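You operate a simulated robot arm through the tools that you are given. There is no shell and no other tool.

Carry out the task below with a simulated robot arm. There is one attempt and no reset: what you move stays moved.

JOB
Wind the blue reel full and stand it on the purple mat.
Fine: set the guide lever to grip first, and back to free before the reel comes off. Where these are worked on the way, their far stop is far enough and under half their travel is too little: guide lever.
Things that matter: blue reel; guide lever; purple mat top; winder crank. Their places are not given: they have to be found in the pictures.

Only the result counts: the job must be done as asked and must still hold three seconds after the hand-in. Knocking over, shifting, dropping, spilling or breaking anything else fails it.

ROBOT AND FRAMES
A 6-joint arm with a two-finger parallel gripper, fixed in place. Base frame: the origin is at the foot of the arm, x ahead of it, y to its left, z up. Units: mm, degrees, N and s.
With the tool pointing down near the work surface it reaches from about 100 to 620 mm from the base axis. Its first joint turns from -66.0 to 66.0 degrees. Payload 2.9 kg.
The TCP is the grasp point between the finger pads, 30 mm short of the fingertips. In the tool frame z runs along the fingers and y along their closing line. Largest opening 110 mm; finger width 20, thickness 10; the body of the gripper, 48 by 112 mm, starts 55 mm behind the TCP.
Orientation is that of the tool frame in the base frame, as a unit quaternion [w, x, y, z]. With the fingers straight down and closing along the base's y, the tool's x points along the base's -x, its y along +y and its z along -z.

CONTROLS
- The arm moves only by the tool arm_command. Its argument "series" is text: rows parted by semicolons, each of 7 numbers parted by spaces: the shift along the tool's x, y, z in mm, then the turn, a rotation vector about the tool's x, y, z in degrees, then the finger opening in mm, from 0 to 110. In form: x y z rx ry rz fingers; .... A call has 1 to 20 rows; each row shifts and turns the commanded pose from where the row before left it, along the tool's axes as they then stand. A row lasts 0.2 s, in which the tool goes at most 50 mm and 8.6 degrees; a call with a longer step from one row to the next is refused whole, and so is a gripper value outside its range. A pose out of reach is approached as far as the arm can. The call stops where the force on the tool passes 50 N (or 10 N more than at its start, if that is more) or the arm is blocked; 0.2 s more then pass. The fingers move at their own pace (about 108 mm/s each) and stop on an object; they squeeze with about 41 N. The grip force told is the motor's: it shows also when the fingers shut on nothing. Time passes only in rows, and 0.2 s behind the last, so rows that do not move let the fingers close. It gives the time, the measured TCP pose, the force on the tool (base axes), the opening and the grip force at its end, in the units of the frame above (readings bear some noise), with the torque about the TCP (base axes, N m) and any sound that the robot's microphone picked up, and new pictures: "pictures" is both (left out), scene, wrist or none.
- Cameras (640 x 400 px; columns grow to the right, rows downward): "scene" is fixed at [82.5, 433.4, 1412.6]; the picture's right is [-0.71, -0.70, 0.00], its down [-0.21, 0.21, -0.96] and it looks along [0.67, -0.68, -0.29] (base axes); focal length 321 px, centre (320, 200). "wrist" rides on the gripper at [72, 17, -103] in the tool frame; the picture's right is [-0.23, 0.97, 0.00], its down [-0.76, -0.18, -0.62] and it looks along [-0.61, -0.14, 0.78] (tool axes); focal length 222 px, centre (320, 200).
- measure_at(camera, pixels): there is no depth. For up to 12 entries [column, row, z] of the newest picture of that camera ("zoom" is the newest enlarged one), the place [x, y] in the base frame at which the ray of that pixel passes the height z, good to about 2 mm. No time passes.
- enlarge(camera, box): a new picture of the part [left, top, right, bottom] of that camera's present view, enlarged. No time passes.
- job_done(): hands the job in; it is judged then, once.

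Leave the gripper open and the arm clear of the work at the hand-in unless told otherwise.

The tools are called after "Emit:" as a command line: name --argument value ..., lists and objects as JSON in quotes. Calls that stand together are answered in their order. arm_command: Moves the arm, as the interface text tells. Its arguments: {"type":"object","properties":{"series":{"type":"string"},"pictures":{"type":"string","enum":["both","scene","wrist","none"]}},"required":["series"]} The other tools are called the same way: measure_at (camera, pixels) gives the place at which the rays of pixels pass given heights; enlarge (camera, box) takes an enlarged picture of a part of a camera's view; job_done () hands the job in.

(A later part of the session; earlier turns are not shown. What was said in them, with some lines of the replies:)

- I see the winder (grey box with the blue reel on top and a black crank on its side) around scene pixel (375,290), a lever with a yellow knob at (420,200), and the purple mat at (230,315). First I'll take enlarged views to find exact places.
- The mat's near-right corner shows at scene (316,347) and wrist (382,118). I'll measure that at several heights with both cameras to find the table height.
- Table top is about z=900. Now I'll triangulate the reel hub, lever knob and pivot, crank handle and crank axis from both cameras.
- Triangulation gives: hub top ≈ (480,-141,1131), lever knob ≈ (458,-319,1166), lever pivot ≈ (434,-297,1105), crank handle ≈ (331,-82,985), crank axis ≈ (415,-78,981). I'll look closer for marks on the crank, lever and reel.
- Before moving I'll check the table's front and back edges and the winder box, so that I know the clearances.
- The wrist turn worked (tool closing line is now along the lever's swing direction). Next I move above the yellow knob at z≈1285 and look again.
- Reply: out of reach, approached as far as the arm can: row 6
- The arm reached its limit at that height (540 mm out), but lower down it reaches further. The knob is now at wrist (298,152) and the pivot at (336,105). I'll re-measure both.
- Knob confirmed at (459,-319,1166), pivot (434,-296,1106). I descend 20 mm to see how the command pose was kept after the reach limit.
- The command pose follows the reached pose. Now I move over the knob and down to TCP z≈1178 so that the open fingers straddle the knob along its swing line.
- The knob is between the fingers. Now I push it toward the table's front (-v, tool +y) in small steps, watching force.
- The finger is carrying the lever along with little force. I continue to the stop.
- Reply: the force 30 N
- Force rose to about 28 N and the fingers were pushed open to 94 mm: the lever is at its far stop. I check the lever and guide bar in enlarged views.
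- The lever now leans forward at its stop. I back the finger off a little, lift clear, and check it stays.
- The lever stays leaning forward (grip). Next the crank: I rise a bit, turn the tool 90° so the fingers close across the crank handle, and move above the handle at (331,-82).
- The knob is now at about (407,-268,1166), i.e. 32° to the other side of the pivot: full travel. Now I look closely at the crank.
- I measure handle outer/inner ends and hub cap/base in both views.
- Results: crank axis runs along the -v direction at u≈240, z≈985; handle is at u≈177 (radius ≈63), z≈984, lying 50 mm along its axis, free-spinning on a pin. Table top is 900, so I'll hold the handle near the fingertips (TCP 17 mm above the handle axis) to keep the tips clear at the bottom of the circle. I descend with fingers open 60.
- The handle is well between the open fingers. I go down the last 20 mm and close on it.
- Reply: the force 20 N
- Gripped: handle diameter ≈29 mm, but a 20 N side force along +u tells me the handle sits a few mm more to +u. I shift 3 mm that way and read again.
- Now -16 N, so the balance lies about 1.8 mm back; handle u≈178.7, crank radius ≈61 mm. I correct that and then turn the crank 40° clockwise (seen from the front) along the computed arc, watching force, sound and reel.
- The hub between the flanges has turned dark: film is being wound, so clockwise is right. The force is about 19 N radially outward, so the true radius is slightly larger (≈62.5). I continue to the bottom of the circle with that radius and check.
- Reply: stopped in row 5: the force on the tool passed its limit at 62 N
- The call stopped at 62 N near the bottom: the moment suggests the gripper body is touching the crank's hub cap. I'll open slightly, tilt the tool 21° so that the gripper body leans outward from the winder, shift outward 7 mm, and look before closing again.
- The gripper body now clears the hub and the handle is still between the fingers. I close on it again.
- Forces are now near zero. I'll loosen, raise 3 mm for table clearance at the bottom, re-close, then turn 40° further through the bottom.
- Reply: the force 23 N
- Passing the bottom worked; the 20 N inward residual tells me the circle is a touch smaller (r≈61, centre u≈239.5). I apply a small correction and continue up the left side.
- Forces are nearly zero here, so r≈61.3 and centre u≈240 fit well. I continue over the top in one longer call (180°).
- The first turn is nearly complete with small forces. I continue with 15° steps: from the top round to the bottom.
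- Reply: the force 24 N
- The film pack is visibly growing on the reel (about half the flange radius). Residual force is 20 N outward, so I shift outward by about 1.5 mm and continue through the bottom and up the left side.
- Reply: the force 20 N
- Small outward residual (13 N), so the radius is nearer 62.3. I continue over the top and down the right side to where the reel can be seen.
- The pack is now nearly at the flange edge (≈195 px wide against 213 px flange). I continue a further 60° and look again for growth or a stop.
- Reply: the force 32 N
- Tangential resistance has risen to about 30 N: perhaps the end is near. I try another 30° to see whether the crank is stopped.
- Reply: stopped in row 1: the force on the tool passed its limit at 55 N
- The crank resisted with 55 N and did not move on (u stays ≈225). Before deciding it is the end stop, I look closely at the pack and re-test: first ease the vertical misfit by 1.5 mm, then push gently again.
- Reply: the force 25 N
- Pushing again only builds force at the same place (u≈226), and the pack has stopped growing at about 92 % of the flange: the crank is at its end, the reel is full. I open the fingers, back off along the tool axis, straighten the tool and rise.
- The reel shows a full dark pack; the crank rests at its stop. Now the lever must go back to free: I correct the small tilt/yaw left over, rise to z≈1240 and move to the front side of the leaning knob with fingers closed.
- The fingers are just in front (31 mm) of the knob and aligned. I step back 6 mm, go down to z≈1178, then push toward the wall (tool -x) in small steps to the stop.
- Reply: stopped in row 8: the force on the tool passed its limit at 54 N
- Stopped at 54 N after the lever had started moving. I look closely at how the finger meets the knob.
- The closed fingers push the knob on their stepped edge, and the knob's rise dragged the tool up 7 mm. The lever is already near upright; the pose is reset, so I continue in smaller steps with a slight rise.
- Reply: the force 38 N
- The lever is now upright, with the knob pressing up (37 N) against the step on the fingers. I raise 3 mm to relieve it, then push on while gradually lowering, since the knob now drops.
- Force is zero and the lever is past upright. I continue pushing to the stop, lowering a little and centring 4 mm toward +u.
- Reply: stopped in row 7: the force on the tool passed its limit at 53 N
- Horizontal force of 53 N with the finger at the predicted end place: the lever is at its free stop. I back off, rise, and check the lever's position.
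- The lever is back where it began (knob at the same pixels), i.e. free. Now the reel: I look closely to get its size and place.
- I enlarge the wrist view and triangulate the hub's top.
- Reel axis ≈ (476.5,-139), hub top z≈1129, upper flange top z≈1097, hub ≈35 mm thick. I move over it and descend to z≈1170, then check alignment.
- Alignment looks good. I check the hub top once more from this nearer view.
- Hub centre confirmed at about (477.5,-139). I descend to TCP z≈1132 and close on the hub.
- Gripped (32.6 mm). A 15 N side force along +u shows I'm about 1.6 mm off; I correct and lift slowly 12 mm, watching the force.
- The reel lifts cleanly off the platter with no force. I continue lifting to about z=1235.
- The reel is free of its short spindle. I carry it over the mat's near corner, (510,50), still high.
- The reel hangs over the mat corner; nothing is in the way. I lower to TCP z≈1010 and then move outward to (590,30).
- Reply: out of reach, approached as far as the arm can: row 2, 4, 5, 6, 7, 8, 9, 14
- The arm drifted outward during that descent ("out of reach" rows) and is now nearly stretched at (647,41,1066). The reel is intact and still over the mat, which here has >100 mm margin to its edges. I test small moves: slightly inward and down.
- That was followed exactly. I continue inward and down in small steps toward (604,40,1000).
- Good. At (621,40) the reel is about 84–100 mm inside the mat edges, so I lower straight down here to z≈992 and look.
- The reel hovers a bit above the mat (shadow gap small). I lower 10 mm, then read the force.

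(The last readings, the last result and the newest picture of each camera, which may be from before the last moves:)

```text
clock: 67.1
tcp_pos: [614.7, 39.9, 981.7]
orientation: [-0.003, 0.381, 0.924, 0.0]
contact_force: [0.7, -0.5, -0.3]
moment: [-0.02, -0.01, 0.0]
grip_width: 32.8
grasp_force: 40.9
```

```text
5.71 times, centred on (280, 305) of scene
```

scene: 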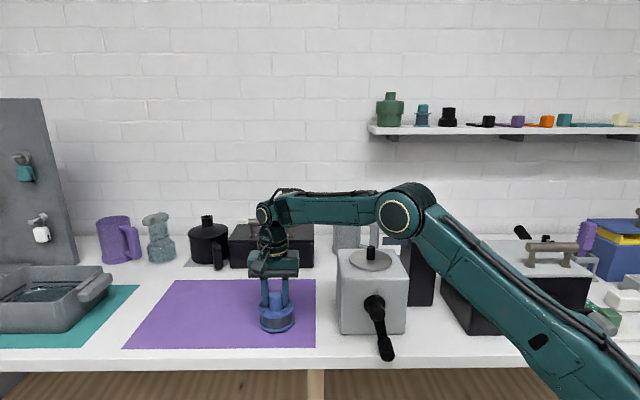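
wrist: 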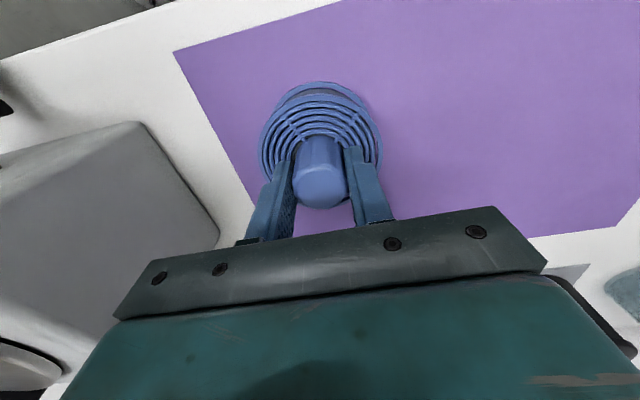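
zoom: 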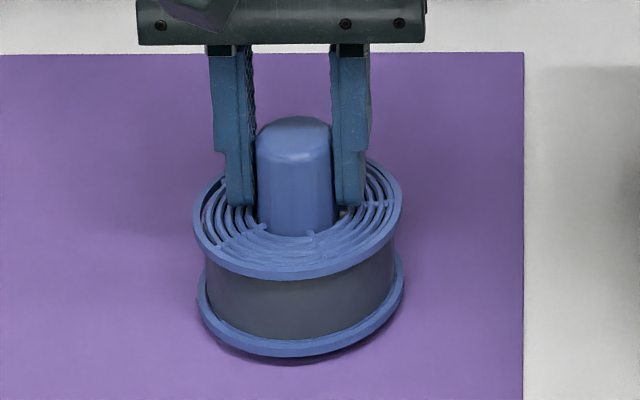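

Still no contact; a few millimetres remain. I lower in 2 mm steps.

Emit:
arm_command --series "0 0 2 0 0 0 20; 0 0 2 0 0 0 20; 0 0 0 0 0 0 20" --pictures "none"

```text
clock: 67.9
tcp_pos: [614.1, 39.8, 978.2]
orientation: [-0.003, 0.381, 0.924, 0.0]
contact_force: [-0.5, 0.0, -1.1]
moment: [-0.02, 0.04, 0.0]
grip_width: 32.8
grasp_force: 41.4
```

No contact yet; 2 mm steps again.

Emit:
arm_command --series "0 0 1.5 0 0 0 20; 0 0 1.5 0 0 0 20; 0 0 0 0 0 0 20" --pictures "none"

```text
clock: 68.7
tcp_pos: [615.2, 40.6, 975.6]
orientation: [-0.002, 0.382, 0.924, 0.0]
contact_force: [0.1, -0.5, -0.3]
moment: [-0.01, 0.0, -0.02]
grip_width: 32.6
grasp_force: 41.2
```

Emit:
arm_command --series "0 0 1.5 0 0 0 20; 0 0 1.5 0 0 0 20; 0 0 0 0 0 0 20" --pictures "scene"

Emit:
enlarge --camera "scene" --box '[240, 270, 320, 340]'

```text
clock: 69.5
tcp_pos: [613.6, 40.2, 975.8]
orientation: [-0.001, 0.381, 0.925, 0.001]
contact_force: [-9.7, -2.7, 24.9]
moment: [-0.46, 0.72, -0.17]
grip_width: 33.0
grasp_force: 41.1
```

scene: 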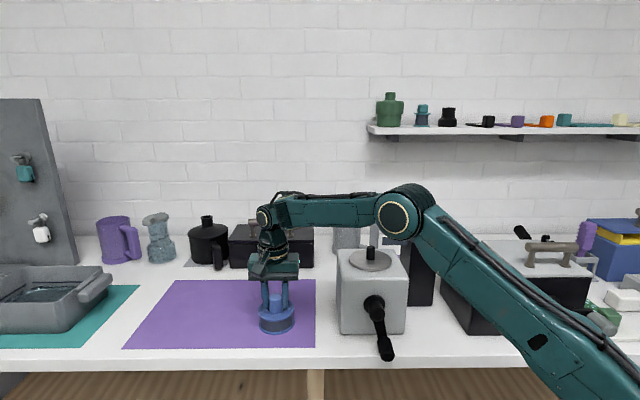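

```text
5.71 times, centred on (280, 305) of scene
```

zoom: 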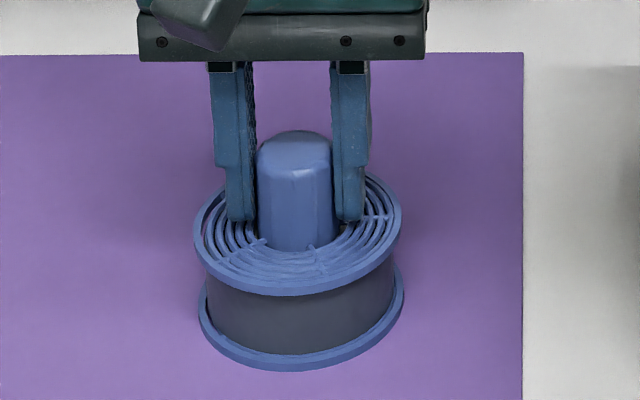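

The reel now stands on the mat (25 N upward). I ease up 2 mm to take off the press, then open gently.

Emit:
arm_command --series "0 0 -1.2 0 0 0 20; 0 0 -1 0 0 0 20; 0 0 0 0 0 0 20" --pictures "none"

```text
clock: 70.3
tcp_pos: [614.3, 40.2, 975.8]
orientation: [-0.002, 0.381, 0.925, 0.001]
contact_force: [-3.2, -4.6, 16.1]
moment: [-0.57, -0.12, -0.07]
grip_width: 32.6
grasp_force: 41.3
```

Emit:
arm_command --series "0 0 -1.2 0 0 0 20; 0 0 -1.2 0 0 0 20; 0 0 0 0 0 0 20" --pictures "none"

```text
clock: 71.1
tcp_pos: [614.7, 41.3, 976.1]
orientation: [-0.005, 0.38, 0.925, 0.0]
contact_force: [0.6, 0.2, -0.2]
moment: [-0.06, 0.01, 0.01]
grip_width: 32.7
grasp_force: 40.9
```

Force is zero with the reel standing on the mat. I open the fingers step by step.

Emit:
arm_command --series "0 0 0.5 0 0 0 33; 0 0 0 0 0 0 36; 0 0 0 0 0 0 42; 0 0 0 0 0 0 50; 0 0 0 0 0 0 60; 0 0 0 0 0 0 60" --pictures "both"

Emit:
enlarge --camera "scene" --box '[240, 270, 320, 340]'

```text
clock: 72.5
tcp_pos: [614.6, 39.7, 976.3]
orientation: [-0.002, 0.381, 0.925, 0.0]
contact_force: [0.1, 0.1, 0.0]
moment: [0.01, 0.01, 0.03]
grip_width: 59.8
grasp_force: 0.0
```

scene: 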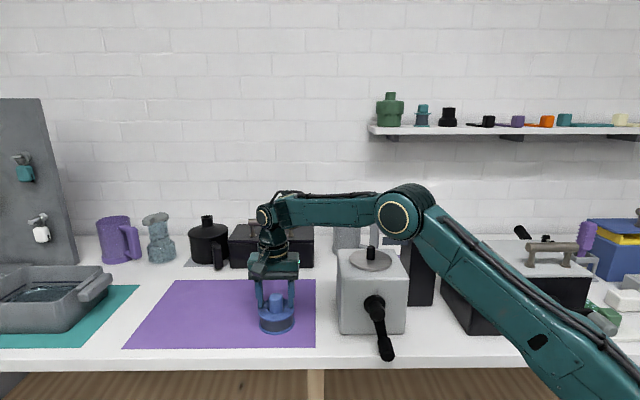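
wrist: 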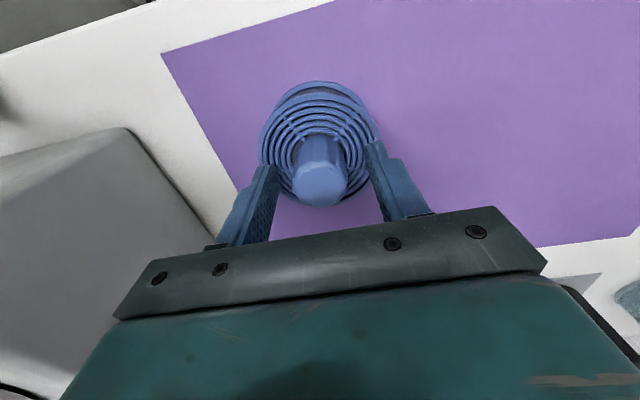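

```text
5.71 times, centred on (280, 305) of scene
```

zoom: 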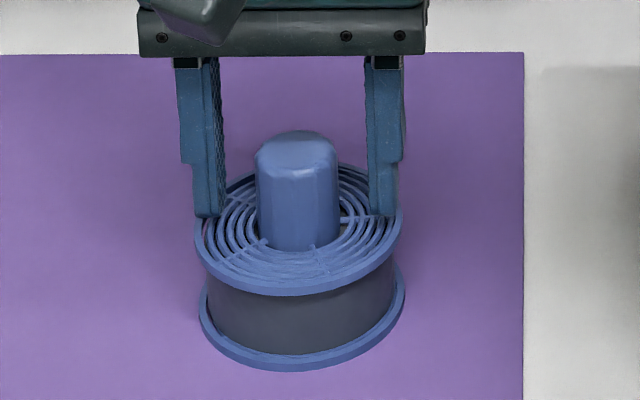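

The reel stands by itself, fingers open. I rise straight up in small steps.

Emit:
arm_command --series "0 0 -6 0 0 0 62; 0 0 -8 0 0 0 62; 0 0 -8 0 0 0 62; 0 0 -8 0 0 0 62; 0 0 -8 0 0 0 62; 0 0 -8 0 0 0 62; 0 0 -8 0 0 0 62; 0 0 0 0 0 0 62" --pictures "scene"

```text
clock: 74.3
tcp_pos: [615.2, 40.8, 1030.8]
orientation: [-0.003, 0.381, 0.925, 0.0]
contact_force: [-1.2, 0.0, 0.4]
moment: [-0.01, 0.0, 0.0]
grip_width: 62.1
grasp_force: 0.1
```

scene: 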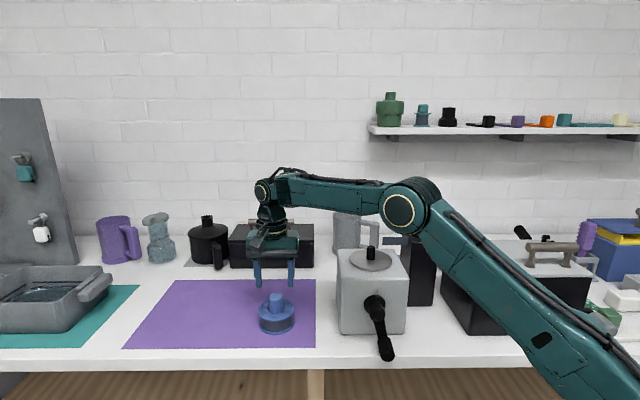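

The fingers are clear above the hub. I rise further and withdraw inward and upward, away from the reel.

Emit:
arm_command --series "0 0 -8 0 0 0 80; 0 0 -8 0 0 0 80; 0 0 -8 0 0 0 80; 0 0 -8 0 0 0 80; 5 -4 -8 0 0 0 90; 6 -5 -8 0 0 0 100; 7 -5 -8 0 0 0 100; 7 -5 -8 0 0 0 100; 7 -5 -8 0 0 0 100; 7 -5 -8 0 0 0 100; 0 0 0 0 0 0 100" --pictures "both"

```text
clock: 76.7
tcp_pos: [568.1, 46.5, 1111.0]
orientation: [-0.003, 0.381, 0.925, 0.0]
contact_force: [0.6, 0.9, -0.7]
moment: [0.05, 0.0, 0.01]
grip_width: 99.8
grasp_force: 0.0
```

scene: 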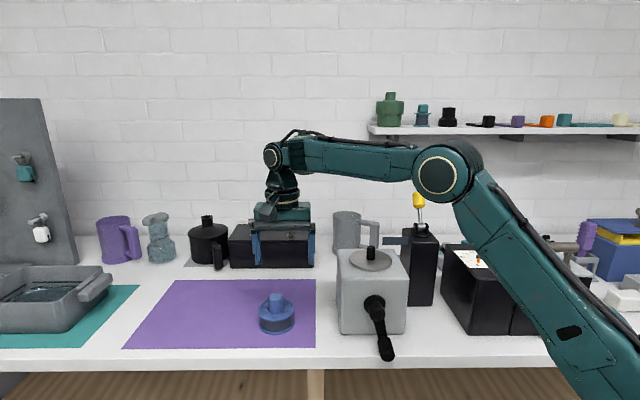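
wrist: 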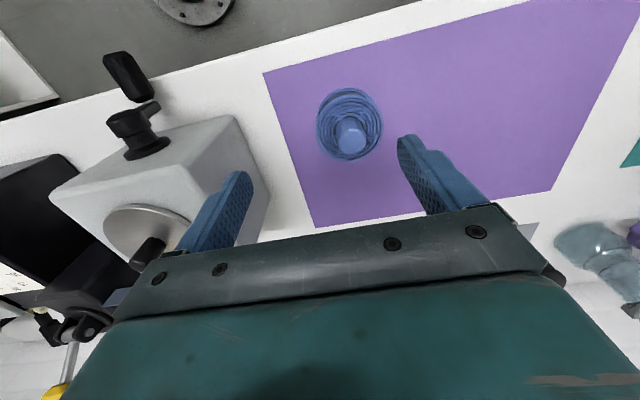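

The reel stands on the mat, clear of the gripper. I withdraw a bit more, then check lever and reel once more.

Emit:
arm_command --series "7 -5 -8 0 0 0 100; 7 -5 -8 0 0 0 100; 7 -5 -8 0 0 0 100; 7 -5 -8 0 0 0 100; 7 -5 -8 0 0 0 100; 7 -5 -8 0 0 0 100; 0 0 0 0 0 0 100" --pictures "scene"

Emit:
enlarge --camera "scene" --box '[240, 270, 320, 350]'

Emit:
enlarge --camera "scene" --box '[330, 180, 450, 345]'

```text
clock: 78.3
tcp_pos: [516.4, 54.9, 1159.8]
orientation: [-0.003, 0.381, 0.925, 0.0]
contact_force: [-0.5, -0.6, -0.1]
moment: [0.02, -0.03, 0.03]
grip_width: 100.0
grasp_force: 0.1
```

scene: 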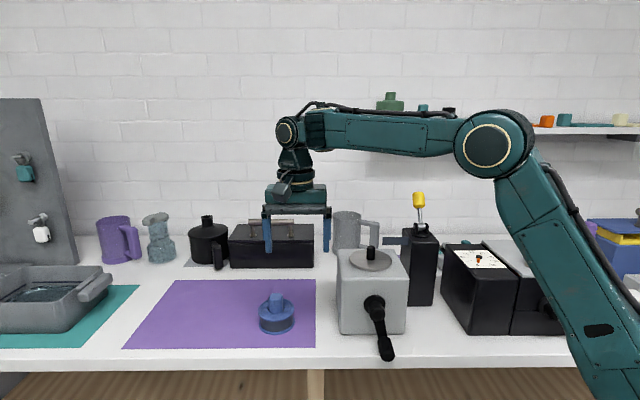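

```text
5.00 times, centred on (280, 310) of scene
```

zoom: 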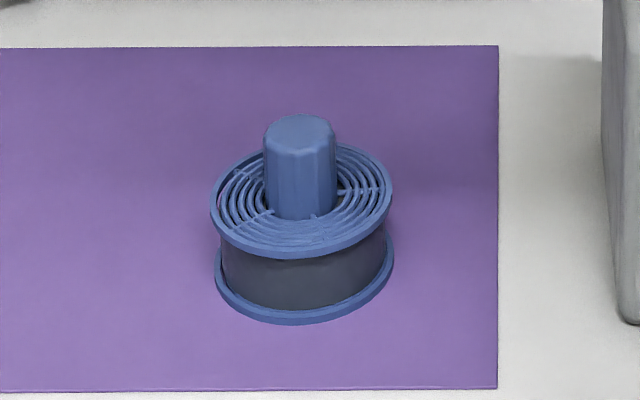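

```text
2.42 times, centred on (390, 262) of scene
```

zoom: 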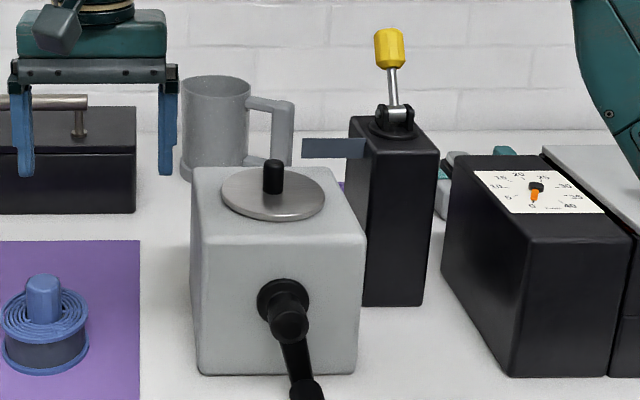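

The full reel stands upright on the purple mat, well inside its edges. The lever is back at free, and the gripper is open and clear. Nothing else has moved. I hand the job in.

Emit:
job_done

```text
The job is handed in.
```

The blue reel is wound full and standing upright on the purple mat, and the job has been handed in.

- **Guide lever:** I pushed it to its far stop (grip) before winding. It went back to its first stop (free) before the reel came off.
- **Winding:** I turned the crank clockwise, about 2.2 turns, until it stopped. By then the film pack had stopped growing, at about 92% of the flange radius. I took that as full; no sound or counter confirmed it.
- **Placing:** The reel lifted cleanly off its spindle. I set it down more than 80 mm inside the near and right mat edges.

On the way to the mat the arm drifted outward instead of descending straight, because it reported poses out of reach. It touched nothing, and I placed the reel from there in small steps.

The gripper is open and clear of the work. The last pictures show nothing else moved.
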